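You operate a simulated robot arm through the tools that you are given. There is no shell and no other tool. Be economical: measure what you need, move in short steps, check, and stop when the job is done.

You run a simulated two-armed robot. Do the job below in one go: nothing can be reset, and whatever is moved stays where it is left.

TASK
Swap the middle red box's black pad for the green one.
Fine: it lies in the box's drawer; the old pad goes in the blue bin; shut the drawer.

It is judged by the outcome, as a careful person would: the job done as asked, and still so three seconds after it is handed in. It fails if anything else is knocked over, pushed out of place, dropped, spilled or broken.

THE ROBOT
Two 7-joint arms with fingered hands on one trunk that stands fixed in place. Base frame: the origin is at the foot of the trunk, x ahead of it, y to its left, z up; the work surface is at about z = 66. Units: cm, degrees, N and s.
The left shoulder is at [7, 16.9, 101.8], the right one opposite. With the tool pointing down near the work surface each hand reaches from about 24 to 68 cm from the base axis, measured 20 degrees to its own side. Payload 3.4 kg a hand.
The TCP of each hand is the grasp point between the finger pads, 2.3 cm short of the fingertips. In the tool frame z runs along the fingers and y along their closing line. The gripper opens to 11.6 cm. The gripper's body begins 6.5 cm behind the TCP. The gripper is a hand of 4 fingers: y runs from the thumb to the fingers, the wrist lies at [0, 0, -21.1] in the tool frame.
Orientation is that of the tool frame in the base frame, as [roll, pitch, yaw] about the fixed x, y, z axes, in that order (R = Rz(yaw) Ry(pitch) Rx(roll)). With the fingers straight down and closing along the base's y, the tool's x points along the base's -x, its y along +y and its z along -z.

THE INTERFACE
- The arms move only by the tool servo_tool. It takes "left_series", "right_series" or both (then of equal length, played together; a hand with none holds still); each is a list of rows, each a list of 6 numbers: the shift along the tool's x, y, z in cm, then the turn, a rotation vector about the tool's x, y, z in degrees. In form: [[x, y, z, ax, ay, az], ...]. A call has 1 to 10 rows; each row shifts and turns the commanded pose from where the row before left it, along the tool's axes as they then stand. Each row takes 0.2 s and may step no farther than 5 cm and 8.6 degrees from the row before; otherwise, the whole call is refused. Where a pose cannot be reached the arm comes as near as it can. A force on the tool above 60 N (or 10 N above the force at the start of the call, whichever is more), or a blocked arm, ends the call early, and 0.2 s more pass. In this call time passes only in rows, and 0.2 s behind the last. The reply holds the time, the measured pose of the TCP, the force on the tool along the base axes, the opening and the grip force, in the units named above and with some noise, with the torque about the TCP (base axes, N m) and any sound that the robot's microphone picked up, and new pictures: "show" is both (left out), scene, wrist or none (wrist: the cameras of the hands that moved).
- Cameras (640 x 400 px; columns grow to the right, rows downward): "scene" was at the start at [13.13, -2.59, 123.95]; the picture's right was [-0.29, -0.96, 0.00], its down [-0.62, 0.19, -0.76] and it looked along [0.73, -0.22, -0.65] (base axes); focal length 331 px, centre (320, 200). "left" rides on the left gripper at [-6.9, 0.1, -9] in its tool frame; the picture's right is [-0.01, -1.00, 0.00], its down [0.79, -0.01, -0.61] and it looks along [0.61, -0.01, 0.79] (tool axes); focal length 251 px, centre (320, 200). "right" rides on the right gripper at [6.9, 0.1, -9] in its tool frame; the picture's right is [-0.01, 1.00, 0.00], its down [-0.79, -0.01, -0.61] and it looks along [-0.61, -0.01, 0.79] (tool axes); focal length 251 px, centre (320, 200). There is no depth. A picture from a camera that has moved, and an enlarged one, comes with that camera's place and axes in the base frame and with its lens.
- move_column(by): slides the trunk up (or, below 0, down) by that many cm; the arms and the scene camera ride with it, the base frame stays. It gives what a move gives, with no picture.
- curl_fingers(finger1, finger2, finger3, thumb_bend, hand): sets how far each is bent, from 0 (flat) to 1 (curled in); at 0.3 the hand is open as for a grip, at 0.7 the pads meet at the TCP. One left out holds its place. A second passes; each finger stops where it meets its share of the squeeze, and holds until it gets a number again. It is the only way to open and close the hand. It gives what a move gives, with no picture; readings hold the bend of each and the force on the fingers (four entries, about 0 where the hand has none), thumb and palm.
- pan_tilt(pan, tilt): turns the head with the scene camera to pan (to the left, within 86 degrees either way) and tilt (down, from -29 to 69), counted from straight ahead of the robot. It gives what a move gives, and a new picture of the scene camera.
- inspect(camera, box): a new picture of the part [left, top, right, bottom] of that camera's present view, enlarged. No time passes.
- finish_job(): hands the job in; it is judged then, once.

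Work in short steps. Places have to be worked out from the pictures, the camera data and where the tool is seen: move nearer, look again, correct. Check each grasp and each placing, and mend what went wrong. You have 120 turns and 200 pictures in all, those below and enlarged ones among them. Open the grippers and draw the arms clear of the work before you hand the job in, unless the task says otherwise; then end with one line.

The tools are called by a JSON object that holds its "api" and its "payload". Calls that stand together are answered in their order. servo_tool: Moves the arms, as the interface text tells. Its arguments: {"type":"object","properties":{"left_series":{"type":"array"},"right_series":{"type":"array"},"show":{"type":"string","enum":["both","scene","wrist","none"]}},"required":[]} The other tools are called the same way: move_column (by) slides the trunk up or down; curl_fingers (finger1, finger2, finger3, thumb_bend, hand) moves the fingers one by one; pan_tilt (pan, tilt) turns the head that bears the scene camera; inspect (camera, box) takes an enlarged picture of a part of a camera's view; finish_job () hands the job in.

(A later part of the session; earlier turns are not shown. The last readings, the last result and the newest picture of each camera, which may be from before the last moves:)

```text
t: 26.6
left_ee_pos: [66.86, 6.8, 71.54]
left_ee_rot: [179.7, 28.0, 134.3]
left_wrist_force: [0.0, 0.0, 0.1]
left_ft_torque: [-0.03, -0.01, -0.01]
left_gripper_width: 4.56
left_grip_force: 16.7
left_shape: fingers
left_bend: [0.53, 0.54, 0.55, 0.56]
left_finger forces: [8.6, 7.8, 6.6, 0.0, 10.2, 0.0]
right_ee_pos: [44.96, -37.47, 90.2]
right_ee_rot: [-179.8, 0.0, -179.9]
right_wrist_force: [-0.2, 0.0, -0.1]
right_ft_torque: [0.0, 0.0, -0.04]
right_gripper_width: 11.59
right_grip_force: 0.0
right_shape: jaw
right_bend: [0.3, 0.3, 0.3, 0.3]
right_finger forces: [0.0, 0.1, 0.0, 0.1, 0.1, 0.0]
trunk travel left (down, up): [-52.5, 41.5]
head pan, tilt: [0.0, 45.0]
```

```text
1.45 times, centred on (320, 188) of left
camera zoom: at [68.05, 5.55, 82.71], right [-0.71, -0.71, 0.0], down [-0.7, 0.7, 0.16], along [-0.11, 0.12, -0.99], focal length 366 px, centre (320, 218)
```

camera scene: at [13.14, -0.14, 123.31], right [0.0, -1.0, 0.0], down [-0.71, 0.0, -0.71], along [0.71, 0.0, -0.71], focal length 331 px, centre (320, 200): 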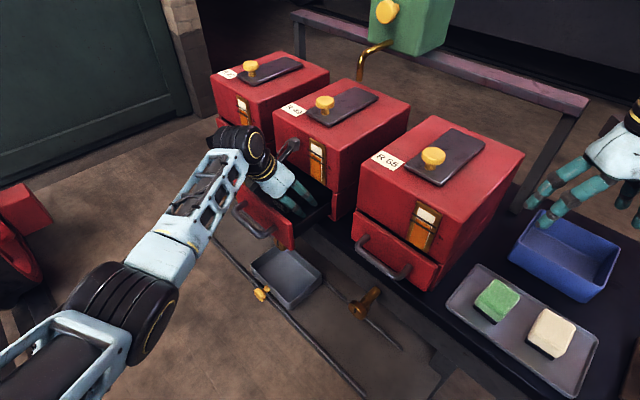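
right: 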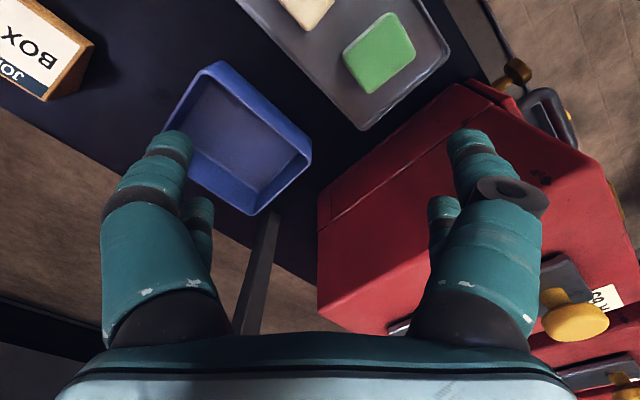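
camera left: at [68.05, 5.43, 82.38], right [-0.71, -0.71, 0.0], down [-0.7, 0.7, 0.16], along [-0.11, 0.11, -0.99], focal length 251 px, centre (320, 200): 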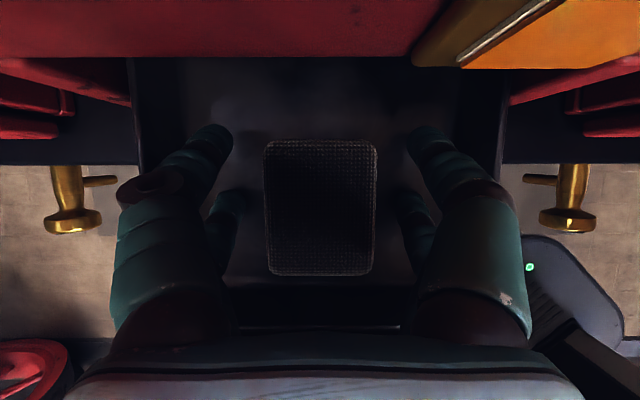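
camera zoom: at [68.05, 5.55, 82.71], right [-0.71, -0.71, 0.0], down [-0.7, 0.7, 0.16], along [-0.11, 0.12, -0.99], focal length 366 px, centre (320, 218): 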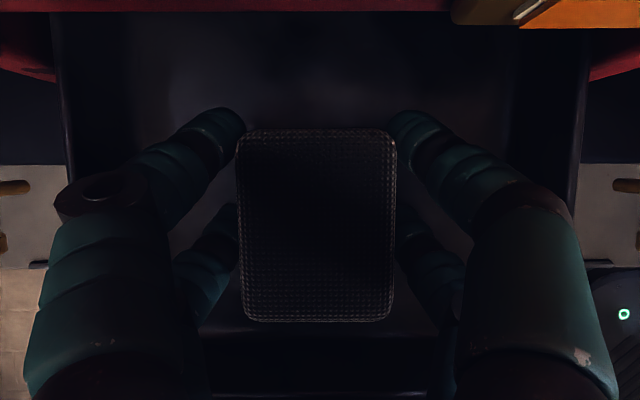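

Good four-digit grip, width 4.6 cm. I lift straight up.

{"api": "servo_tool", "payload": {"left_series": [[-0.47, 0, -0.88, 0, 0, 0], [-0.93, 0, -1.77, 0, 0, 0], [-0.93, 0, -1.77, 0, 0, 0], [-1.4, 0, -2.65, 0, 0, 0], [-1.4, 0, -2.65, 0, 0, 0], [-1.4, 0, -2.65, 0, 0, 0], [-1.4, 0, -2.65, 0, 0, 0]], "show": "both"}}

```text
t: 28.2
left_ee_pos: [66.57, 6.29, 88.67]
left_ee_rot: [179.7, 27.9, 134.2]
left_wrist_force: [0.7, -0.1, -1.0]
left_ft_torque: [0.02, -0.01, -0.01]
left_gripper_width: 4.59
left_grip_force: 17.5
left_shape: fingers
left_bend: [0.53, 0.54, 0.55, 0.56]
left_finger forces: [8.6, 8.0, 6.5, 0.0, 10.1, 0.0]
right_ee_pos: [45.06, -37.52, 90.11]
right_ee_rot: [179.9, -0.1, -179.8]
right_wrist_force: [-0.7, -0.9, -0.2]
right_ft_torque: [0.01, -0.01, 0.02]
right_gripper_width: 11.57
right_grip_force: 0.0
right_shape: jaw
right_bend: [0.3, 0.3, 0.3, 0.3]
right_finger forces: [0.0, 0.1, 0.0, 0.0, 0.0, 0.1]
trunk travel left (down, up): [-52.5, 41.5]
head pan, tilt: [0.0, 45.0]
camera scene: at [13.16, -0.15, 123.3], right [0.0, -1.0, 0.0], down [-0.71, 0.0, -0.71], along [0.71, 0.0, -0.71], focal length 331 px, centre (320, 200)
camera left: at [67.71, 5.08, 99.75], right [-0.71, -0.7, 0.0], down [-0.7, 0.7, 0.16], along [-0.11, 0.12, -0.99], focal length 251 px, centre (320, 200)
```

scene: 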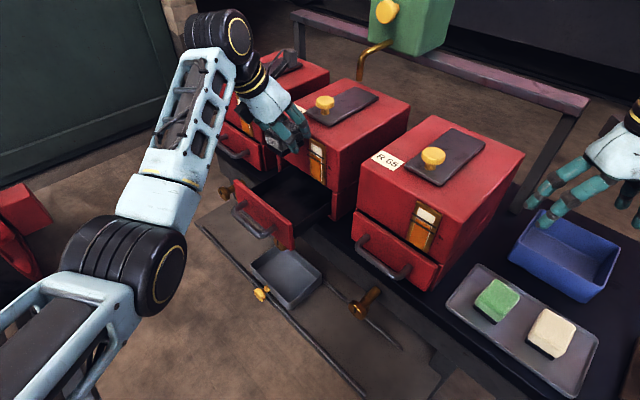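
left: 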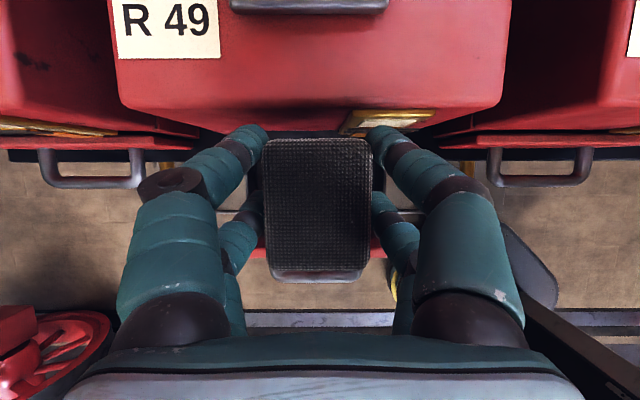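

The pad is held firmly. I draw the right hand up and back out of the way while the left retreats from the boxes.

{"api": "servo_tool", "payload": {"left_series": [[1.31, -2.24, -1.34, 0, 0, 0], [1.31, -2.24, -1.34, 0, 0, 0], [1.31, -2.24, -1.34, 0, 0, 0], [1.31, -2.24, -1.34, 0, 0, 0], [1.31, -2.24, -1.34, 0, 0, 0], [1.31, -2.24, -1.34, 0, 0, 0], [1.31, -2.24, -1.34, 0, 0, 0]], "right_series": [[2, 0, -4, 0, 0, 0], [3.3, -2.3, -2.1, 0, 0, 0], [3.3, -2.3, -2.1, 0, 0, 0], [3.3, -2.3, -2.1, 0, 0, 0], [3.3, -2.3, -2.1, 0, 0, 0], [3.3, -2.3, -2.1, 0, 0, 0], [3.3, -2.3, -2.1, 0, 0, 0]], "show": "scene"}}

{"api": "pan_tilt", "payload": {"pan": -30, "tilt": 45}}

```text
t: 29.8
left_ee_pos: [46.56, 4.51, 92.44]
left_ee_rot: [179.7, 27.9, 134.2]
left_wrist_force: [0.5, -0.4, -1.7]
left_ft_torque: [0.04, -0.01, -0.01]
left_gripper_width: 4.59
left_grip_force: 16.4
left_shape: fingers
left_bend: [0.53, 0.54, 0.56, 0.56]
left_finger forces: [8.5, 8.1, 6.4, 0.0, 10.1, 0.1]
right_ee_pos: [38.2, -48.13, 103.8]
right_ee_rot: [179.9, 0.0, 179.9]
right_wrist_force: [-0.3, -0.2, 0.0]
right_ft_torque: [0.03, -0.01, -0.01]
right_gripper_width: 11.6
right_grip_force: 0.0
right_shape: jaw
right_bend: [0.3, 0.3, 0.3, 0.3]
right_finger forces: [0.1, 0.0, 0.1, 0.1, 0.2, 0.0]
right hand out of reach, approached as far as the arm can: row 4, 5, 6, 7
trunk travel left (down, up): [-52.5, 41.5]
head pan, tilt: [0.0, 45.0]
camera scene: at [13.09, -0.11, 123.3], right [0.0, -1.0, 0.0], down [-0.71, 0.0, -0.71], along [0.71, 0.0, -0.71], focal length 331 px, centre (320, 200)
```

scene: 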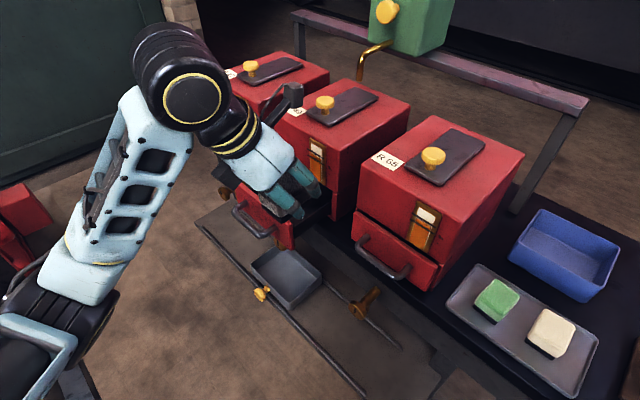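

```text
t: 30.8
left_ee_pos: [46.74, 4.47, 92.47]
left_ee_rot: [179.6, 28.0, 134.4]
left_wrist_force: [0.2, 0.2, -1.4]
left_ft_torque: [-0.06, 0.0, -0.03]
left_gripper_width: 4.56
left_grip_force: 16.5
left_shape: fingers
left_bend: [0.53, 0.54, 0.56, 0.56]
left_finger forces: [8.5, 8.1, 6.4, 0.0, 10.0, 0.0]
right_ee_pos: [38.43, -48.2, 103.77]
right_ee_rot: [-179.9, -0.1, -179.9]
right_wrist_force: [-0.3, 0.1, 0.7]
right_ft_torque: [-0.03, -0.01, 0.03]
right_gripper_width: 11.62
right_grip_force: 0.0
right_shape: jaw
right_bend: [0.3, 0.3, 0.3, 0.3]
right_finger forces: [0.0, 0.1, 0.0, 0.0, 0.1, 0.0]
trunk travel left (down, up): [-52.5, 41.5]
head pan, tilt: [-30.0, 45.0]
camera scene: at [12.09, -4.18, 123.3], right [-0.5, -0.87, 0.0], down [-0.61, 0.35, -0.71], along [0.61, -0.35, -0.71], focal length 331 px, centre (320, 200)
```

scene: 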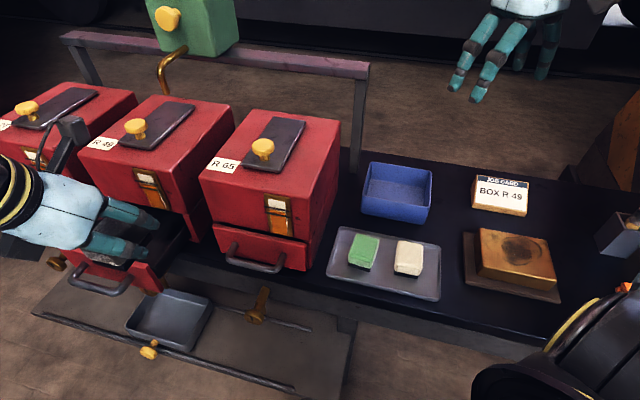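

From this view the bin spans roughly (53,-39) to (52,-58), centre (52.5,-48), rim about z 72. I move the left hand across in front of the boxes toward it, and shift the right hand further right.

{"api": "servo_tool", "payload": {"left_series": [[-1.85, -3.65, 1.07, 0, 0, 0], [-1.85, -3.65, 1.07, 0, 0, 0], [-1.85, -3.65, 1.07, 0, 0, 0], [-1.85, -3.65, 1.07, 0, 0, 0], [-1.85, -3.65, 1.07, 0, 0, 0], [-1.85, -3.65, 1.07, 0, 0, 0]], "right_series": [[0, -1.5, 0, 0, 0, 0], [0, -1.5, 0, 0, 0, 0], [0, -1.5, 0, 0, 0, 0], [0, -1.5, 0, 0, 0, 0], [0, -1.5, 0, 0, 0, 0], [0, -1.5, 0, 0, 0, 0]], "show": "scene"}}

```text
t: 32.1
left_ee_pos: [40.4, -19.56, 91.92]
left_ee_rot: [179.5, 27.9, 134.4]
left_wrist_force: [-0.7, 0.8, -1.6]
left_ft_torque: [0.03, 0.0, 0.01]
left_gripper_width: 4.57
left_grip_force: 16.9
left_shape: fingers
left_bend: [0.53, 0.54, 0.56, 0.57]
left_finger forces: [8.7, 8.2, 6.5, 0.0, 10.2, 0.0]
right_ee_pos: [38.21, -57.48, 103.76]
right_ee_rot: [180.0, 0.0, -180.0]
right_wrist_force: [-0.8, -0.7, 0.7]
right_ft_torque: [0.02, 0.01, -0.06]
right_gripper_width: 11.59
right_grip_force: 0.0
right_shape: jaw
right_bend: [0.3, 0.3, 0.3, 0.3]
right_finger forces: [0.1, 0.1, 0.0, 0.0, 0.1, 0.2]
trunk travel left (down, up): [-52.5, 41.5]
head pan, tilt: [-30.0, 45.0]
camera scene: at [12.12, -4.32, 123.29], right [-0.5, -0.87, 0.0], down [-0.61, 0.35, -0.71], along [0.61, -0.35, -0.71], focal length 331 px, centre (320, 200)
```

scene: 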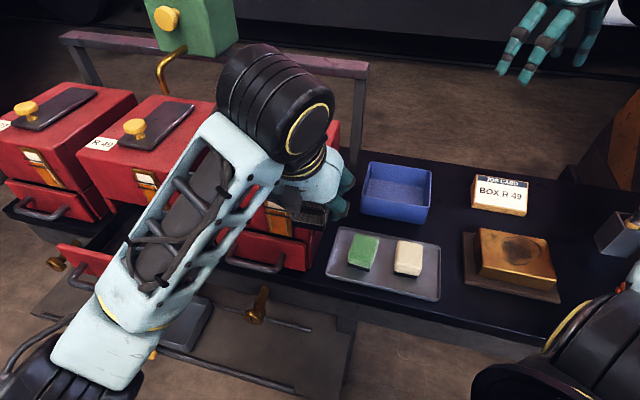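

Next I lean the hand further forward (to about 68°) so it can reach over the bin.

{"api": "servo_tool", "payload": {"left_series": [[0, 0, 0, 0, -8, 0], [0, 0, 0, 0, -8, 0], [0, 0, 0, 0, -8, 0], [0, 0, 0, 0, -8, 0], [0, 0, 0, 0, -8, 0]], "show": "both"}}

```text
t: 33.4
left_ee_pos: [40.17, -19.78, 91.96]
left_ee_rot: [179.3, 68.1, 133.7]
left_wrist_force: [0.2, -0.4, -1.0]
left_ft_torque: [-0.01, -0.02, 0.03]
left_gripper_width: 4.55
left_grip_force: 16.4
left_shape: fingers
left_bend: [0.53, 0.54, 0.56, 0.57]
left_finger forces: [8.5, 7.8, 6.2, 0.0, 9.8, 0.1]
right_ee_pos: [38.2, -57.14, 103.95]
right_ee_rot: [-179.9, 0.0, -179.9]
right_wrist_force: [0.6, 1.1, -0.7]
right_ft_torque: [-0.01, 0.03, 0.0]
right_gripper_width: 11.58
right_grip_force: 0.1
right_shape: jaw
right_bend: [0.3, 0.3, 0.3, 0.3]
right_finger forces: [0.0, 0.1, 0.0, 0.0, 0.0, 0.0]
trunk travel left (down, up): [-52.5, 41.5]
head pan, tilt: [-30.0, 45.0]
camera scene: at [12.05, -4.18, 123.31], right [-0.5, -0.87, 0.0], down [-0.61, 0.35, -0.71], along [0.61, -0.35, -0.71], focal length 331 px, centre (320, 200)
camera left: at [36.01, -15.49, 101.65], right [-0.71, -0.7, 0.0], down [-0.6, 0.61, -0.51], along [0.36, -0.37, -0.86], focal length 251 px, centre (320, 200)
```

scene: 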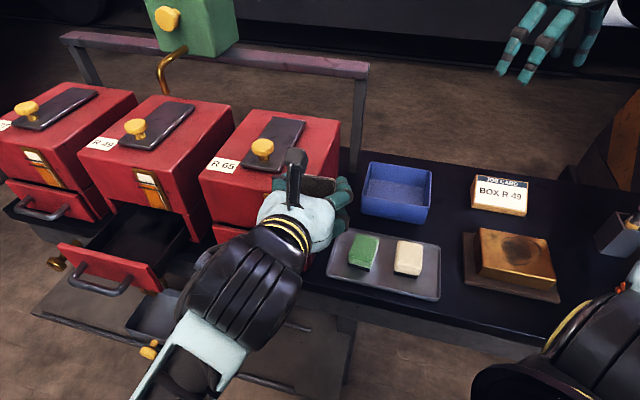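
left: 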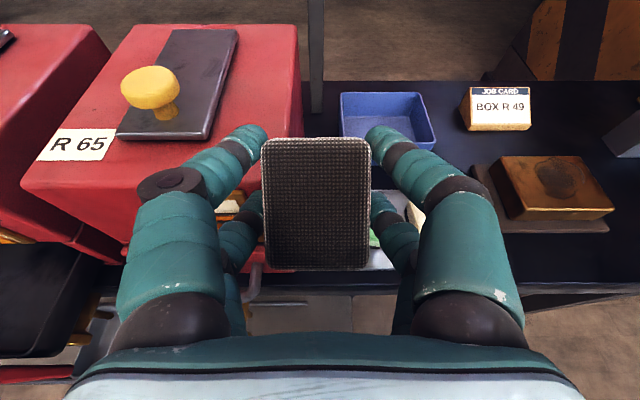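

Works well. I move across toward the bin at the same height, keeping clear of R 65.

{"api": "servo_tool", "payload": {"left_series": [[-1.34, -2.1, 3.33, 0, 0, 0], [-1.34, -2.1, 3.33, 0, 0, 0], [-1.34, -2.1, 3.33, 0, 0, 0], [-1.34, -2.1, 3.33, 0, 0, 0]], "show": "both"}}

```text
t: 33.8
left_ee_pos: [44.83, -19.44, 88.49]
left_ee_rot: [162.8, 65.2, 123.0]
left_wrist_force: [-29.8, 24.0, 16.0]
left_ft_torque: [0.7, 0.05, 1.14]
left_gripper_width: 4.6
left_grip_force: 41.2
left_shape: fingers
left_bend: [0.53, 0.7, 0.56, 0.57]
left_finger forces: [8.3, 53.3, 8.5, 0.0, 12.0, 0.0]
right_ee_pos: [37.68, -56.92, 104.24]
right_ee_rot: [-179.7, 0.1, -180.0]
right_wrist_force: [0.5, 0.7, -0.5]
right_ft_torque: [-0.01, 0.05, -0.01]
right_gripper_width: 11.6
right_grip_force: 0.1
right_shape: jaw
right_bend: [0.3, 0.3, 0.3, 0.3]
right_finger forces: [0.0, 0.0, 0.0, 0.1, 0.0, 0.1]
trunk travel left (down, up): [-52.5, 41.5]
head pan, tilt: [-30.0, 45.0]
stopped in row 2 (left hand): the force on the tool passed its limit at 84 N (the readings are from after the stop); the commanded pose is now the measured one
camera scene: at [11.54, -3.68, 123.38], right [-0.5, -0.87, 0.0], down [-0.61, 0.35, -0.71], along [0.62, -0.36, -0.7], focal length 331 px, centre (320, 200)
camera left: at [39.91, -16.64, 98.22], right [-0.65, -0.75, -0.12], down [-0.62, 0.62, -0.48], along [0.43, -0.24, -0.87], focal length 251 px, centre (320, 200)
```

scene: 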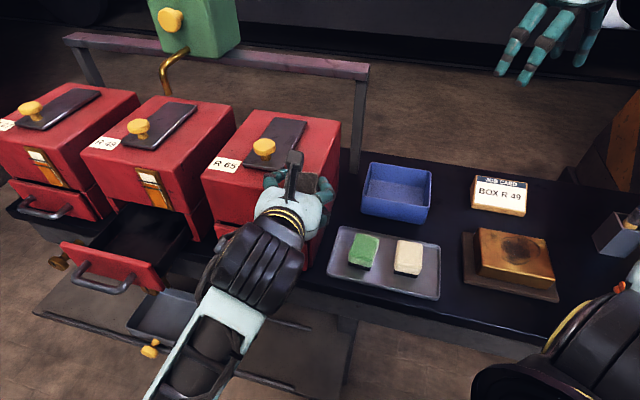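
left: 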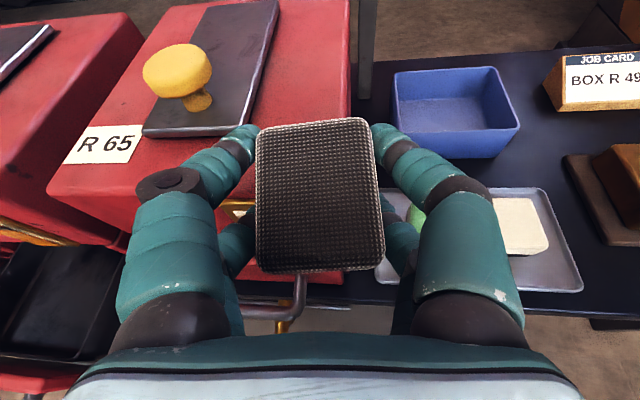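

The arm deviated near a limit and pressed against R 65; I stopped. I back off along the tool axis at once and check the box and the pad.

{"api": "servo_tool", "payload": {"left_series": [[0.3, -0.1, -2.5, 0, 0, 0], [0.3, -0.1, -2.5, 0, 0, 0]], "show": "both"}}

```text
t: 34.5
left_ee_pos: [43.99, -16.03, 94.44]
left_ee_rot: [139.5, 67.0, 102.5]
left_wrist_force: [0.0, -0.4, -2.2]
left_ft_torque: [0.0, -0.03, -0.02]
left_gripper_width: 4.59
left_grip_force: 17.3
left_shape: fingers
left_bend: [0.52, 0.59, 0.56, 0.57]
left_finger forces: [9.4, 6.4, 7.7, 0.0, 10.9, 0.0]
right_ee_pos: [38.22, -57.21, 103.87]
right_ee_rot: [-179.9, -0.2, -180.0]
right_wrist_force: [0.2, -0.1, 0.3]
right_ft_torque: [0.0, 0.0, -0.02]
right_gripper_width: 11.59
right_grip_force: 0.1
right_shape: jaw
right_bend: [0.3, 0.3, 0.3, 0.3]
right_finger forces: [0.0, 0.0, 0.0, 0.1, 0.1, 0.1]
trunk travel left (down, up): [-52.5, 41.5]
head pan, tilt: [-30.0, 45.0]
stopped in row 2 (left hand): the arm was blocked; the commanded pose is now the measured one
camera scene: at [12.12, -4.22, 123.29], right [-0.5, -0.87, 0.0], down [-0.61, 0.35, -0.71], along [0.61, -0.35, -0.71], focal length 331 px, centre (320, 200)
camera left: at [37.49, -13.74, 103.39], right [-0.61, -0.75, -0.25], down [-0.55, 0.62, -0.55], along [0.57, -0.2, -0.8], focal length 251 px, centre (320, 200)
```

scene: 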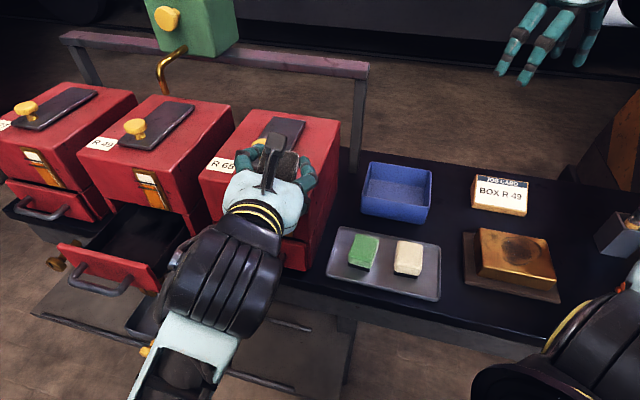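
left: 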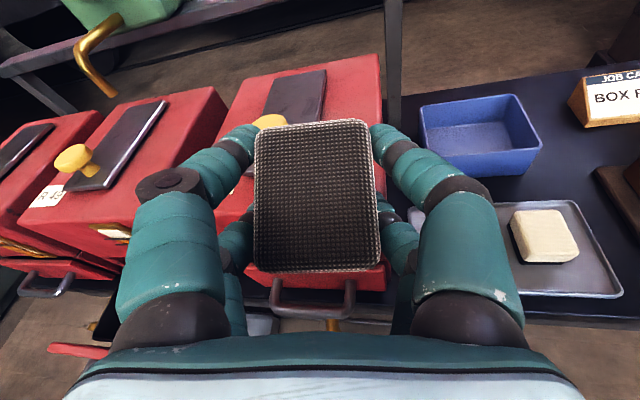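

R 65 and everything else appear unmoved and the pad is still held. The arm was too folded with that lean; I turn back to the 28° lean and will approach with the arm more extended.

{"api": "servo_tool", "payload": {"left_series": [[0, 0, -1, 2.42, 7.17, -1.22], [0, 0, -1, 2.42, 7.17, -1.22], [0, 0, 0, 2.42, 7.17, -1.22], [0, 0, 0, 2.42, 7.17, -1.22], [0, 0, 0, 2.42, 7.17, -1.22], [0, 0, 0, 2.42, 7.17, -1.22]], "show": "both"}}

```text
t: 35.1
left_ee_pos: [45.85, -10.24, 88.94]
left_ee_rot: [152.1, 48.6, 119.5]
left_wrist_force: [0.0, 0.1, -0.8]
left_ft_torque: [0.03, -0.05, -0.03]
left_gripper_width: 4.62
left_grip_force: 17.0
left_shape: fingers
left_bend: [0.52, 0.59, 0.56, 0.57]
left_finger forces: [9.5, 6.2, 7.7, 0.0, 10.7, 0.0]
right_ee_pos: [38.22, -57.19, 103.83]
right_ee_rot: [179.9, -0.1, -179.9]
right_wrist_force: [0.8, -0.2, -0.2]
right_ft_torque: [-0.01, 0.0, 0.0]
right_gripper_width: 11.57
right_grip_force: 0.1
right_shape: jaw
right_bend: [0.3, 0.3, 0.3, 0.3]
right_finger forces: [0.0, 0.0, 0.0, 0.1, 0.0, 0.0]
trunk travel left (down, up): [-52.5, 41.5]
head pan, tilt: [-30.0, 45.0]
stopped in row 3 (left hand): the arm was blocked; the commanded pose is now the measured one
camera scene: at [12.12, -4.23, 123.29], right [-0.5, -0.87, 0.0], down [-0.61, 0.35, -0.71], along [0.61, -0.35, -0.71], focal length 331 px, centre (320, 200)
camera left: at [41.38, -11.01, 99.32], right [-0.59, -0.75, -0.3], down [-0.71, 0.66, -0.24], along [0.38, 0.07, -0.92], focal length 251 px, centre (320, 200)
```

scene: 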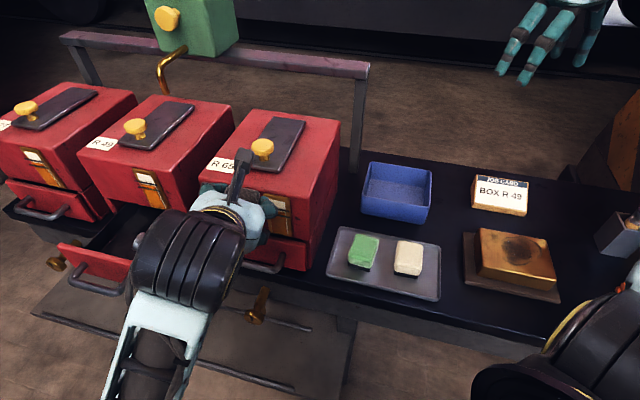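
left: 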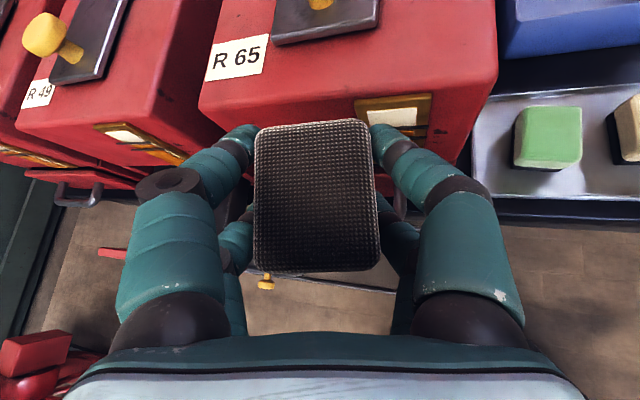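

No contact force this time — the arm just lagged. I continue the turn in smaller steps.

{"api": "servo_tool", "payload": {"left_series": [[0, 0, 0, 3.04, 3.8, -1.07], [0, 0, 0, 3.04, 3.8, -1.07], [0, 0, 0, 3.04, 3.8, -1.07], [0, 0, 0, 3.04, 3.8, -1.07], [0, 0, 0, 3.04, 3.8, -1.07], [0, 0, 0, 3.04, 3.8, -1.07]], "show": "none"}}

```text
t: 35.9
left_ee_pos: [48.2, -4.82, 84.19]
left_ee_rot: [159.1, 33.9, 128.4]
left_wrist_force: [-0.8, -0.3, -1.7]
left_ft_torque: [0.0, 0.02, -0.03]
left_gripper_width: 4.6
left_grip_force: 16.3
left_shape: fingers
left_bend: [0.52, 0.59, 0.56, 0.57]
left_finger forces: [9.4, 6.2, 7.6, 0.0, 10.5, 0.0]
right_ee_pos: [38.12, -57.13, 103.87]
right_ee_rot: [-179.9, 0.0, -180.0]
right_wrist_force: [0.6, -0.4, 0.0]
right_ft_torque: [0.0, -0.02, 0.01]
right_gripper_width: 11.56
right_grip_force: 0.1
right_shape: jaw
right_bend: [0.3, 0.3, 0.3, 0.3]
right_finger forces: [0.1, 0.1, 0.0, 0.0, 0.0, 0.1]
trunk travel left (down, up): [-52.5, 41.5]
head pan, tilt: [-30.0, 45.0]
stopped in row 3 (left hand): the arm was blocked; the commanded pose is now the measured one
```

The arm still gets blocked while it swings the hand leftward. I look at the left arm itself to see why.

{"api": "pan_tilt", "payload": {"pan": 10, "tilt": 60}}

```text
t: 36.9
left_ee_pos: [48.23, -4.77, 84.18]
left_ee_rot: [159.0, 33.8, 128.3]
left_wrist_force: [0.1, -1.0, -1.5]
left_ft_torque: [0.03, 0.03, 0.03]
left_gripper_width: 4.64
left_grip_force: 16.9
left_shape: fingers
left_bend: [0.52, 0.59, 0.56, 0.57]
left_finger forces: [9.5, 6.1, 7.5, 0.1, 10.5, 0.0]
right_ee_pos: [38.27, -57.15, 103.82]
right_ee_rot: [180.0, -0.1, -180.0]
right_wrist_force: [-0.3, 1.1, -0.5]
right_ft_torque: [0.01, -0.02, 0.04]
right_gripper_width: 11.57
right_grip_force: 0.0
right_shape: jaw
right_bend: [0.3, 0.3, 0.3, 0.3]
right_finger forces: [0.1, 0.1, 0.0, 0.0, 0.0, 0.0]
trunk travel left (down, up): [-52.5, 41.5]
head pan, tilt: [10.0, 60.0]
camera scene: at [11.61, 1.01, 121.35], right [0.17, -0.98, 0.0], down [-0.85, -0.15, -0.5], along [0.49, 0.09, -0.87], focal length 331 px, centre (320, 200)
```

scene: 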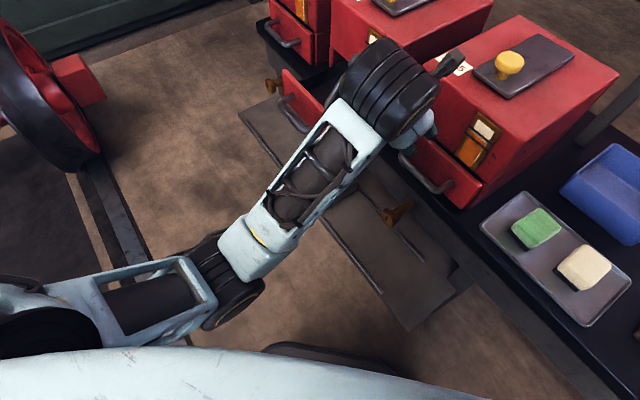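

The arm itself looks free, with a low elbow. I go back to the earlier known-good position left of here, then re-orient there.

{"api": "servo_tool", "payload": {"left_series": [[0.56, 2, -2.2, 0, 0, 0], [0.56, 2, -2.2, 0, 0, 0], [0.56, 2, -2.2, 0, 0, 0], [0.56, 2, -2.2, 0, 0, 0]], "show": "none"}}

```text
t: 37.9
left_ee_pos: [48.98, 8.67, 88.05]
left_ee_rot: [151.2, 26.9, 129.2]
left_wrist_force: [-0.3, -0.2, -0.5]
left_ft_torque: [0.01, 0.03, -0.01]
left_gripper_width: 4.63
left_grip_force: 16.9
left_shape: fingers
left_bend: [0.52, 0.59, 0.56, 0.57]
left_finger forces: [9.3, 6.2, 7.4, 0.1, 10.6, 0.0]
left hand out of reach, approached as far as the arm can: row 4
right_ee_pos: [38.1, -57.1, 103.95]
right_ee_rot: [-179.9, -0.1, 180.0]
right_wrist_force: [0.1, 0.0, -0.3]
right_ft_torque: [0.01, 0.02, 0.0]
right_gripper_width: 11.58
right_grip_force: 0.0
right_shape: jaw
right_bend: [0.3, 0.3, 0.3, 0.3]
right_finger forces: [0.0, 0.0, 0.0, 0.0, 0.0, 0.0]
trunk travel left (down, up): [-52.5, 41.5]
head pan, tilt: [10.0, 60.0]
stopped in row 4 (left hand): the arm was blocked; the commanded pose is now the measured one
```

I rotate the remaining ~26° about the tool x axis in small steps.

{"api": "servo_tool", "payload": {"left_series": [[0, 0, 0, 4.4, 0, -0.75], [0, 0, 0, 4.4, 0, -0.75], [0, 0, 0, 4.4, 0, -0.75], [0, 0, 0, 4.4, 0, -0.75], [0, 0, 0, 4.4, 0, -0.75], [0, 0, 0, 4.4, 0, -0.75]], "show": "scene"}}

```text
t: 38.4
left_ee_pos: [49.88, 14.35, 85.49]
left_ee_rot: [151.5, 20.1, 131.9]
left_wrist_force: [0.3, 0.1, -1.4]
left_ft_torque: [0.0, 0.01, 0.01]
left_gripper_width: 4.61
left_grip_force: 16.5
left_shape: fingers
left_bend: [0.52, 0.59, 0.56, 0.57]
left_finger forces: [9.2, 6.1, 7.1, 0.0, 10.5, 0.0]
left hand out of reach, approached as far as the arm can: row 2
right_ee_pos: [38.11, -57.13, 103.97]
right_ee_rot: [179.9, 0.0, 179.9]
right_wrist_force: [-0.2, -0.1, -0.3]
right_ft_torque: [0.0, 0.01, -0.02]
right_gripper_width: 11.58
right_grip_force: 0.0
right_shape: jaw
right_bend: [0.3, 0.3, 0.3, 0.3]
right_finger forces: [0.1, 0.0, 0.1, 0.0, 0.1, 0.0]
trunk travel left (down, up): [-52.5, 41.5]
head pan, tilt: [10.0, 60.0]
stopped in row 2 (left hand): the arm was blocked; the commanded pose is now the measured one
camera scene: at [11.62, 1.05, 121.35], right [0.17, -0.98, 0.0], down [-0.85, -0.15, -0.5], along [0.49, 0.09, -0.87], focal length 331 px, centre (320, 200)
```

scene: 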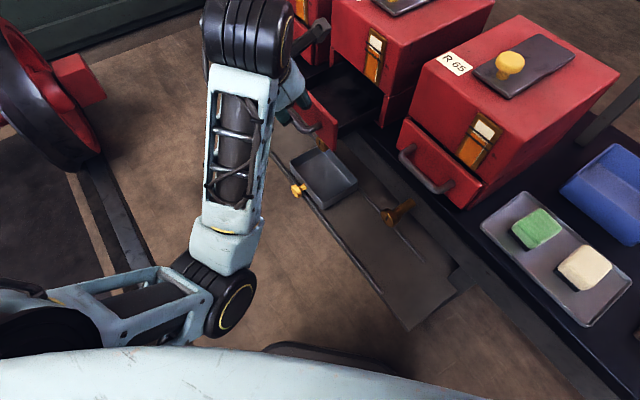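

The elbow has swung inward in front of the body. I move the hand further left and up in small steps so that the elbow can come back out.

{"api": "servo_tool", "payload": {"left_series": [[0.27, 1.72, -0.78, 0, 0, 0], [0.27, 1.72, -0.78, 0, 0, 0], [0.27, 1.72, -0.78, 0, 0, 0], [0.27, 1.72, -0.78, 0, 0, 0], [0.27, 1.72, -0.78, 0, 0, 0], [0.27, 1.72, -0.78, 0, 0, 0]], "show": "scene"}}

```text
t: 39.3
left_ee_pos: [51.17, 22.46, 88.83]
left_ee_rot: [146.5, 15.0, 134.3]
left_wrist_force: [0.0, 0.8, -1.0]
left_ft_torque: [-0.02, 0.03, 0.01]
left_gripper_width: 4.62
left_grip_force: 16.8
left_shape: fingers
left_bend: [0.52, 0.59, 0.57, 0.57]
left_finger forces: [9.0, 6.1, 7.2, 0.1, 10.3, 0.0]
left hand out of reach, approached as far as the arm can: row 4
right_ee_pos: [38.21, -57.13, 103.92]
right_ee_rot: [179.9, -0.1, 179.9]
right_wrist_force: [0.2, 0.0, 0.4]
right_ft_torque: [-0.01, 0.01, 0.0]
right_gripper_width: 11.59
right_grip_force: 0.1
right_shape: jaw
right_bend: [0.3, 0.3, 0.3, 0.3]
right_finger forces: [0.0, 0.1, 0.0, 0.0, 0.0, 0.0]
trunk travel left (down, up): [-52.5, 41.5]
head pan, tilt: [10.0, 60.0]
stopped in row 4 (left hand): the arm was blocked; the commanded pose is now the measured one
camera scene: at [11.62, 1.06, 121.35], right [0.17, -0.98, 0.0], down [-0.85, -0.15, -0.5], along [0.49, 0.09, -0.87], focal length 331 px, centre (320, 200)
```

scene: 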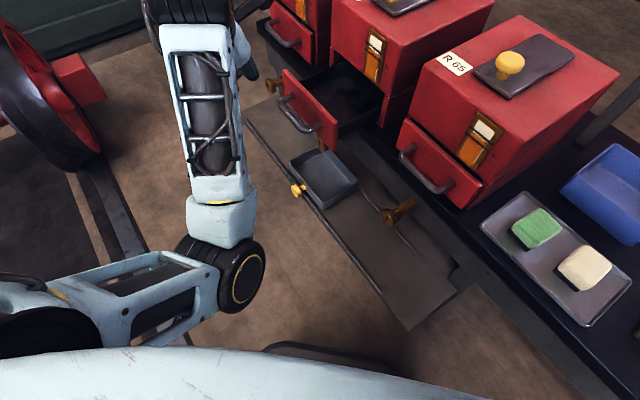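

Still inward. I extend the arm forward-left and upward; a straighter arm should let the elbow pass.

{"api": "servo_tool", "payload": {"left_series": [[-0.37, 1.98, -0.43, 0, 0, 0], [-0.37, 1.98, -0.43, 0, 0, 0], [-0.37, 1.98, -0.43, 0, 0, 0], [-0.37, 1.98, -0.43, 0, 0, 0], [-0.37, 1.98, -0.43, 0, 0, 0], [-0.37, 1.98, -0.43, 0, 0, 0], [-0.37, 1.98, -0.43, 0, 0, 0], [-0.37, 1.98, -0.43, 0, 0, 0]], "show": "scene"}}

```text
t: 41.1
left_ee_pos: [59.25, 30.3, 100.77]
left_ee_rot: [146.5, 15.0, 134.2]
left_wrist_force: [0.3, -0.2, -1.6]
left_ft_torque: [0.02, 0.01, 0.07]
left_gripper_width: 4.62
left_grip_force: 16.0
left_shape: fingers
left_bend: [0.52, 0.59, 0.57, 0.57]
left_finger forces: [9.1, 6.0, 6.8, 0.1, 10.3, 0.1]
right_ee_pos: [38.27, -57.22, 103.98]
right_ee_rot: [-179.9, -0.1, -180.0]
right_wrist_force: [-0.5, 0.7, 0.5]
right_ft_torque: [0.04, -0.01, 0.0]
right_gripper_width: 11.6
right_grip_force: 0.0
right_shape: jaw
right_bend: [0.3, 0.3, 0.3, 0.3]
right_finger forces: [0.0, 0.0, 0.1, 0.0, 0.0, 0.0]
trunk travel left (down, up): [-52.5, 41.5]
head pan, tilt: [10.0, 60.0]
camera scene: at [11.63, 1.05, 121.34], right [0.17, -0.98, 0.0], down [-0.85, -0.15, -0.5], along [0.49, 0.09, -0.87], focal length 331 px, centre (320, 200)
```

scene: 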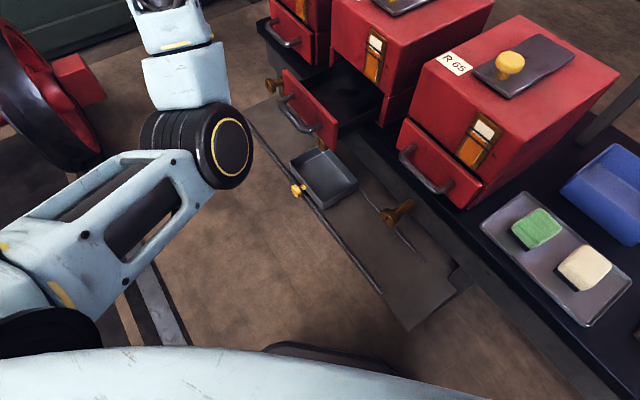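

No blocking now. Here I restore the hand orientation step by step.

{"api": "servo_tool", "payload": {"left_series": [[0, 0, 0, 4.16, -1.58, -0.47], [0, 0, 0, 4.16, -1.58, -0.47], [0, 0, 0, 4.16, -1.58, -0.47], [0, 0, 0, 4.16, -1.58, -0.47], [0, 0, 0, 4.16, -1.58, -0.47], [0, 0, 0, 4.16, -1.58, -0.47], [0, 0, 0, 4.16, -1.58, -0.47], [0, 0, 0, 4.16, -1.58, -0.47]], "show": "scene"}}

```text
t: 42.9
left_ee_pos: [59.1, 30.44, 100.73]
left_ee_rot: [180.0, 28.1, 134.1]
left_wrist_force: [-0.1, -0.1, -1.6]
left_ft_torque: [-0.01, -0.02, 0.02]
left_gripper_width: 4.61
left_grip_force: 15.7
left_shape: fingers
left_bend: [0.52, 0.59, 0.57, 0.57]
left_finger forces: [9.1, 6.1, 6.4, 0.0, 9.7, 0.1]
right_ee_pos: [38.14, -57.16, 103.93]
right_ee_rot: [180.0, -0.1, -179.9]
right_wrist_force: [0.6, 0.2, 0.1]
right_ft_torque: [-0.02, 0.01, 0.0]
right_gripper_width: 11.61
right_grip_force: 0.0
right_shape: jaw
right_bend: [0.3, 0.3, 0.3, 0.3]
right_finger forces: [0.1, 0.1, 0.1, 0.0, 0.1, 0.0]
trunk travel left (down, up): [-52.5, 41.5]
head pan, tilt: [10.0, 60.0]
camera scene: at [11.61, 1.08, 121.35], right [0.17, -0.98, 0.0], down [-0.85, -0.15, -0.5], along [0.49, 0.09, -0.87], focal length 331 px, centre (320, 200)
```

scene: 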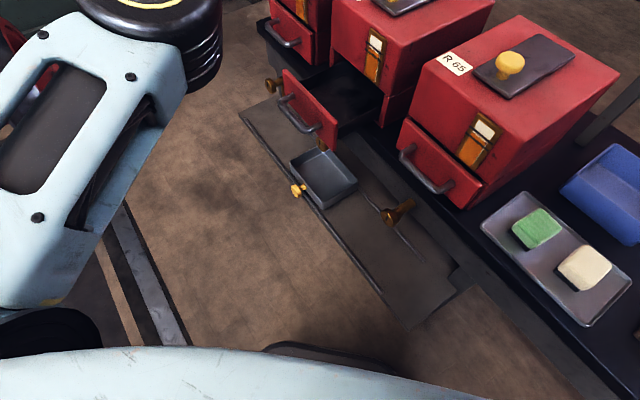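

The elbow is back outside. I return across in front of the boxes with the 28° lean, as before.

{"api": "servo_tool", "payload": {"left_series": [[-0.87, -3.86, 1.43, 0, 0, 0], [-0.87, -3.86, 1.43, 0, 0, 0], [-0.87, -3.86, 1.43, 0, 0, 0], [-0.87, -3.86, 1.43, 0, 0, 0], [-0.87, -3.86, 1.43, 0, 0, 0], [-0.87, -3.86, 1.43, 0, 0, 0], [-0.87, -3.86, 1.43, 0, 0, 0]], "show": "none"}}

{"api": "servo_tool", "payload": {"left_series": [[-1.43, -3.13, 1.25, 0, 0, 0], [-1.43, -3.13, 1.25, 0, 0, 0], [-1.43, -3.13, 1.25, 0, 0, 0], [-1.43, -3.13, 1.25, 0, 0, 0], [-1.43, -3.13, 1.25, 0, 0, 0], [-1.43, -3.13, 1.25, 0, 0, 0], [-1.43, -3.13, 1.25, 0, 0, 0]], "show": "scene"}}

```text
t: 44.5
left_ee_pos: [61.76, 9.27, 95.07]
left_ee_rot: [179.9, 28.0, 134.2]
left_wrist_force: [-0.1, 0.1, -1.6]
left_ft_torque: [0.0, -0.02, -0.03]
left_gripper_width: 4.55
left_grip_force: 15.5
left_shape: fingers
left_bend: [0.53, 0.58, 0.57, 0.57]
left_finger forces: [8.9, 6.0, 6.2, 0.1, 9.5, 0.1]
left hand out of reach, approached as far as the arm can: row 1, 2, 3, 4, 5, 6, 7
right_ee_pos: [38.21, -57.27, 103.96]
right_ee_rot: [180.0, -0.1, -179.9]
right_wrist_force: [0.6, 0.1, -0.3]
right_ft_torque: [-0.01, 0.0, -0.01]
right_gripper_width: 11.6
right_grip_force: 0.0
right_shape: jaw
right_bend: [0.3, 0.3, 0.3, 0.3]
right_finger forces: [0.0, 0.0, 0.0, 0.0, 0.0, 0.1]
trunk travel left (down, up): [-52.5, 41.5]
head pan, tilt: [10.0, 60.0]
```

```text
t: 46.1
left_ee_pos: [54.87, -14.88, 91.95]
left_ee_rot: [-180.0, 28.2, 134.3]
left_wrist_force: [-4.7, 14.1, 4.7]
left_ft_torque: [0.1, 0.04, -0.02]
left_gripper_width: 4.58
left_grip_force: 18.0
left_shape: fingers
left_bend: [0.53, 0.57, 0.59, 0.59]
left_finger forces: [10.7, 9.1, 5.2, 0.0, 9.7, 0.0]
right_ee_pos: [37.89, -56.86, 104.23]
right_ee_rot: [-179.9, 0.0, -180.0]
right_wrist_force: [-0.3, -0.7, 0.8]
right_ft_torque: [0.03, -0.04, 0.0]
right_gripper_width: 11.58
right_grip_force: 0.1
right_shape: jaw
right_bend: [0.3, 0.3, 0.3, 0.3]
right_finger forces: [0.1, 0.1, 0.0, 0.0, 0.1, 0.0]
trunk travel left (down, up): [-52.5, 41.5]
head pan, tilt: [10.0, 60.0]
camera scene: at [11.33, 1.48, 121.38], right [0.18, -0.98, 0.0], down [-0.85, -0.15, -0.5], along [0.49, 0.08, -0.87], focal length 331 px, centre (320, 200)
```

scene: 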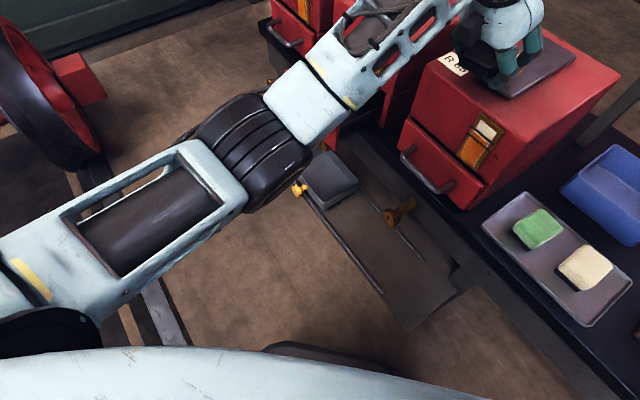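

That strayed: the arm was out of reach on the first leg and the hand is now over R 65, pressing lightly on something (the knob). I ease off and lift straight up at once.

{"api": "servo_tool", "payload": {"left_series": [[0.5, 1.0, -1.3, 0, 0, 0], [-1.41, 0, -2.65, 0, 0, 0], [-1.41, 0, -2.65, 0, 0, 0], [-0.94, 0, -1.77, 0, 0, 0]], "show": "both"}}

```text
t: 47.1
left_ee_pos: [54.9, -13.71, 100.93]
left_ee_rot: [-180.0, 28.0, 134.2]
left_wrist_force: [-1.1, 0.1, -1.6]
left_ft_torque: [-0.01, -0.02, -0.01]
left_gripper_width: 4.58
left_grip_force: 16.3
left_shape: fingers
left_bend: [0.53, 0.57, 0.58, 0.58]
left_finger forces: [8.9, 6.8, 5.9, 0.1, 10.1, 0.1]
right_ee_pos: [38.14, -57.25, 103.9]
right_ee_rot: [-180.0, -0.1, -179.9]
right_wrist_force: [0.1, -0.6, -0.2]
right_ft_torque: [0.01, -0.03, 0.0]
right_gripper_width: 11.58
right_grip_force: 0.1
right_shape: jaw
right_bend: [0.3, 0.3, 0.3, 0.3]
right_finger forces: [0.0, 0.0, 0.0, 0.0, 0.0, 0.0]
trunk travel left (down, up): [-52.5, 41.5]
head pan, tilt: [10.0, 60.0]
camera scene: at [11.57, 1.04, 121.35], right [0.17, -0.98, 0.0], down [-0.85, -0.15, -0.5], along [0.49, 0.09, -0.87], focal length 331 px, centre (320, 200)
camera left: at [56.08, -14.95, 112.08], right [-0.71, -0.7, 0.0], down [-0.69, 0.7, 0.16], along [-0.12, 0.11, -0.99], focal length 251 px, centre (320, 200)
```

scene: 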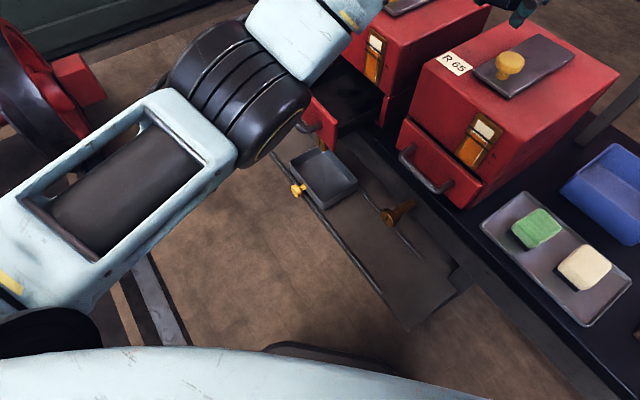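
left: 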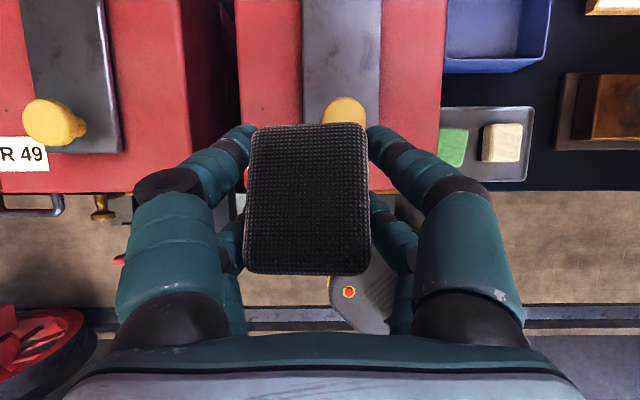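

R 65, its lid and knob are where they were, and the pad is still held. The arm now has its elbow outside and is high above everything, so from here I move toward the bin in small steps while leaning gradually.

{"api": "servo_tool", "payload": {"left_series": [[-1.04, -2.02, 0.78, 0, -4, 0], [-0.985, -2.02, 0.85, 0, -4, 0], [-0.92, -2.02, 0.92, 0, -4, 0], [-0.86, -2.02, 0.98, 0, -4, 0], [-0.79, -2.02, 1.04, 0, -4, 0]], "show": "scene"}}

```text
t: 48.3
left_ee_pos: [52.4, -25.32, 99.86]
left_ee_rot: [179.8, 48.1, 134.1]
left_wrist_force: [-0.1, -0.5, -1.4]
left_ft_torque: [0.03, -0.01, 0.02]
left_gripper_width: 4.58
left_grip_force: 15.9
left_shape: fingers
left_bend: [0.53, 0.57, 0.58, 0.58]
left_finger forces: [8.9, 6.8, 5.9, 0.0, 10.1, 0.0]
right_ee_pos: [38.12, -57.3, 103.89]
right_ee_rot: [180.0, -0.1, -179.9]
right_wrist_force: [-0.6, -0.1, 0.2]
right_ft_torque: [0.0, 0.02, -0.02]
right_gripper_width: 11.58
right_grip_force: 0.0
right_shape: jaw
right_bend: [0.3, 0.3, 0.3, 0.3]
right_finger forces: [0.0, 0.1, 0.0, 0.0, 0.0, 0.1]
trunk travel left (down, up): [-52.5, 41.5]
head pan, tilt: [10.0, 60.0]
camera scene: at [11.6, 0.97, 121.35], right [0.17, -0.98, 0.0], down [-0.85, -0.15, -0.5], along [0.49, 0.09, -0.87], focal length 331 px, centre (320, 200)
```

scene: 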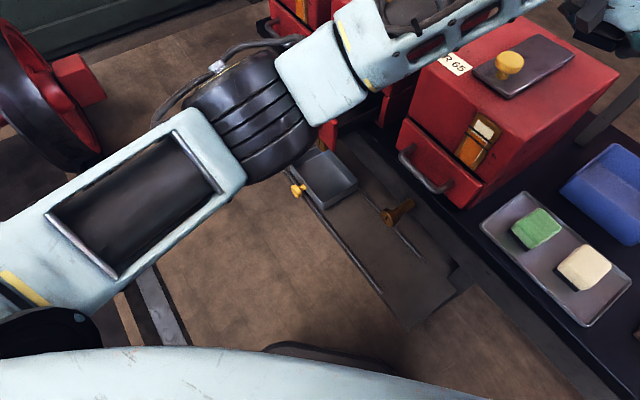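

Works cleanly. I continue and turn the head to the bin.

{"api": "servo_tool", "payload": {"left_series": [[-0.71, -2.02, 1.09, 0, -4, 0], [-0.635, -2.02, 1.14, 0, -4, 0], [-0.554, -2.02, 1.18, 0, -4, 0], [-0.47, -2.02, 1.21, 0, -4, 0]], "show": "none"}}

{"api": "pan_tilt", "payload": {"pan": -40, "tilt": 45}}

{"api": "inspect", "payload": {"camera": "left", "box": [0, 0, 640, 400]}}

```text
t: 49.3
left_ee_pos: [50.4, -32.72, 99.31]
left_ee_rot: [-179.9, 62.1, 134.4]
left_wrist_force: [1.0, -0.2, -2.0]
left_ft_torque: [-0.01, -0.01, -0.01]
left_gripper_width: 4.54
left_grip_force: 15.5
left_shape: fingers
left_bend: [0.53, 0.57, 0.58, 0.58]
left_finger forces: [9.0, 6.8, 5.7, 0.0, 10.0, 0.0]
left hand out of reach, approached as far as the arm can: row 4
right_ee_pos: [38.15, -57.29, 103.97]
right_ee_rot: [179.9, -0.1, 179.9]
right_wrist_force: [-0.4, 0.8, -0.3]
right_ft_torque: [0.03, 0.01, 0.01]
right_gripper_width: 11.59
right_grip_force: 0.1
right_shape: jaw
right_bend: [0.3, 0.3, 0.3, 0.3]
right_finger forces: [0.0, 0.0, 0.1, 0.0, 0.0, 0.0]
trunk travel left (down, up): [-52.5, 41.5]
head pan, tilt: [10.0, 60.0]
```

```text
t: 50.4
left_ee_pos: [50.36, -32.74, 99.39]
left_ee_rot: [179.8, 62.0, 134.0]
left_wrist_force: [0.5, 0.2, -1.2]
left_ft_torque: [0.0, 0.01, -0.01]
left_gripper_width: 4.58
left_grip_force: 15.7
left_shape: fingers
left_bend: [0.53, 0.57, 0.58, 0.58]
left_finger forces: [8.9, 6.6, 5.7, 0.0, 9.9, 0.1]
right_ee_pos: [38.22, -57.26, 104.02]
right_ee_rot: [-179.9, -0.1, -180.0]
right_wrist_force: [-0.2, 0.9, -0.5]
right_ft_torque: [0.01, -0.02, -0.01]
right_gripper_width: 11.6
right_grip_force: 0.1
right_shape: jaw
right_bend: [0.3, 0.3, 0.3, 0.3]
right_finger forces: [0.0, 0.0, 0.1, 0.0, 0.1, 0.1]
trunk travel left (down, up): [-52.5, 41.5]
head pan, tilt: [-40.0, 45.0]
camera scene: at [11.28, -5.37, 123.29], right [-0.64, -0.77, 0.0], down [-0.54, 0.45, -0.71], along [0.54, -0.45, -0.71], focal length 331 px, centre (320, 200)
```

scene: 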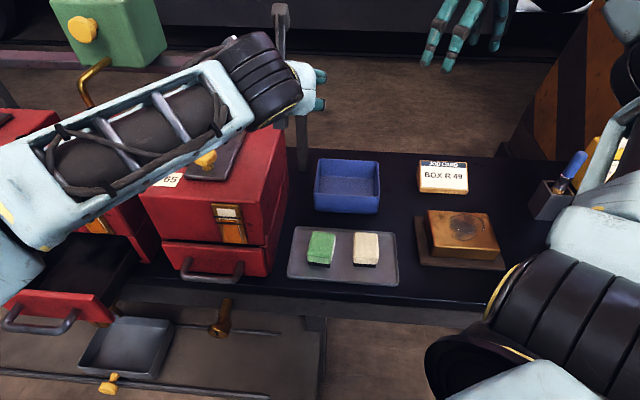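

```text
1.00 times, centred on (320, 200) of left (not enlarged: the box is as wide or as high as the picture)
camera zoom: at [46.98, -29.37, 109.54], right [-0.71, -0.7, 0.01], down [-0.64, 0.65, -0.42], along [0.29, -0.3, -0.91], focal length 251 px, centre (320, 200)
```

zoom: 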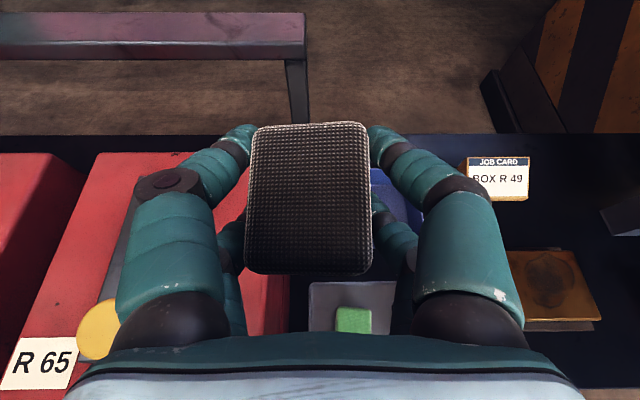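

Lean is at its limit (62°) but that is enough. I shift the hand level to above the bin, then I'll lower the trunk so it descends straight.

{"api": "servo_tool", "payload": {"left_series": [[-0.73, -1.35, 1.38, 0, 0, 0], [-0.73, -1.35, 1.38, 0, 0, 0], [-0.73, -1.35, 1.38, 0, 0, 0], [-0.73, -1.35, 1.38, 0, 0, 0], [-0.73, -1.35, 1.38, 0, 0, 0]], "show": "both"}}

```text
t: 51.6
left_ee_pos: [51.68, -32.66, 100.19]
left_ee_rot: [179.9, 64.0, 134.1]
left_wrist_force: [0.2, 0.0, -1.1]
left_ft_torque: [0.0, 0.0, 0.0]
left_gripper_width: 4.59
left_grip_force: 15.6
left_shape: fingers
left_bend: [0.53, 0.57, 0.58, 0.58]
left_finger forces: [8.9, 6.6, 5.7, 0.0, 10.1, 0.1]
left hand out of reach, approached as far as the arm can: row 1, 2, 3, 4, 5
right_ee_pos: [38.15, -57.23, 103.91]
right_ee_rot: [-179.9, -0.1, 180.0]
right_wrist_force: [-0.6, 0.2, -0.2]
right_ft_torque: [-0.02, 0.0, 0.01]
right_gripper_width: 11.59
right_grip_force: 0.1
right_shape: jaw
right_bend: [0.3, 0.3, 0.3, 0.3]
right_finger forces: [0.1, 0.0, 0.1, 0.0, 0.0, 0.1]
trunk travel left (down, up): [-52.5, 41.5]
head pan, tilt: [-40.0, 45.0]
camera scene: at [11.27, -5.38, 123.3], right [-0.64, -0.77, 0.0], down [-0.54, 0.45, -0.71], along [0.54, -0.45, -0.71], focal length 331 px, centre (320, 200)
camera left: at [48.12, -28.92, 110.21], right [-0.71, -0.7, 0.01], down [-0.63, 0.64, -0.45], along [0.31, -0.33, -0.89], focal length 251 px, centre (320, 200)
```

scene: 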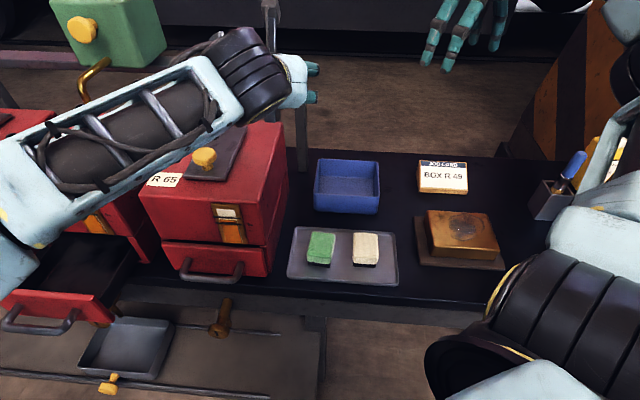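
left: 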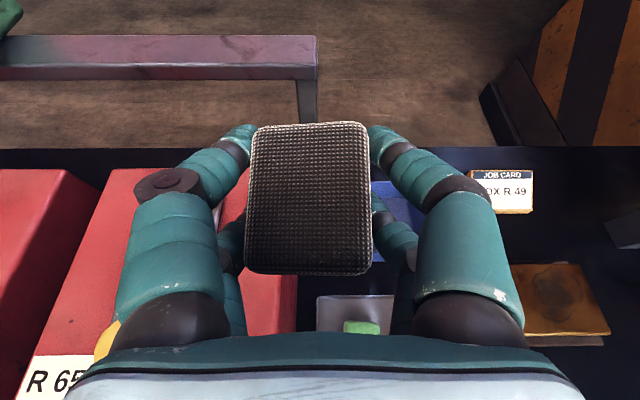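

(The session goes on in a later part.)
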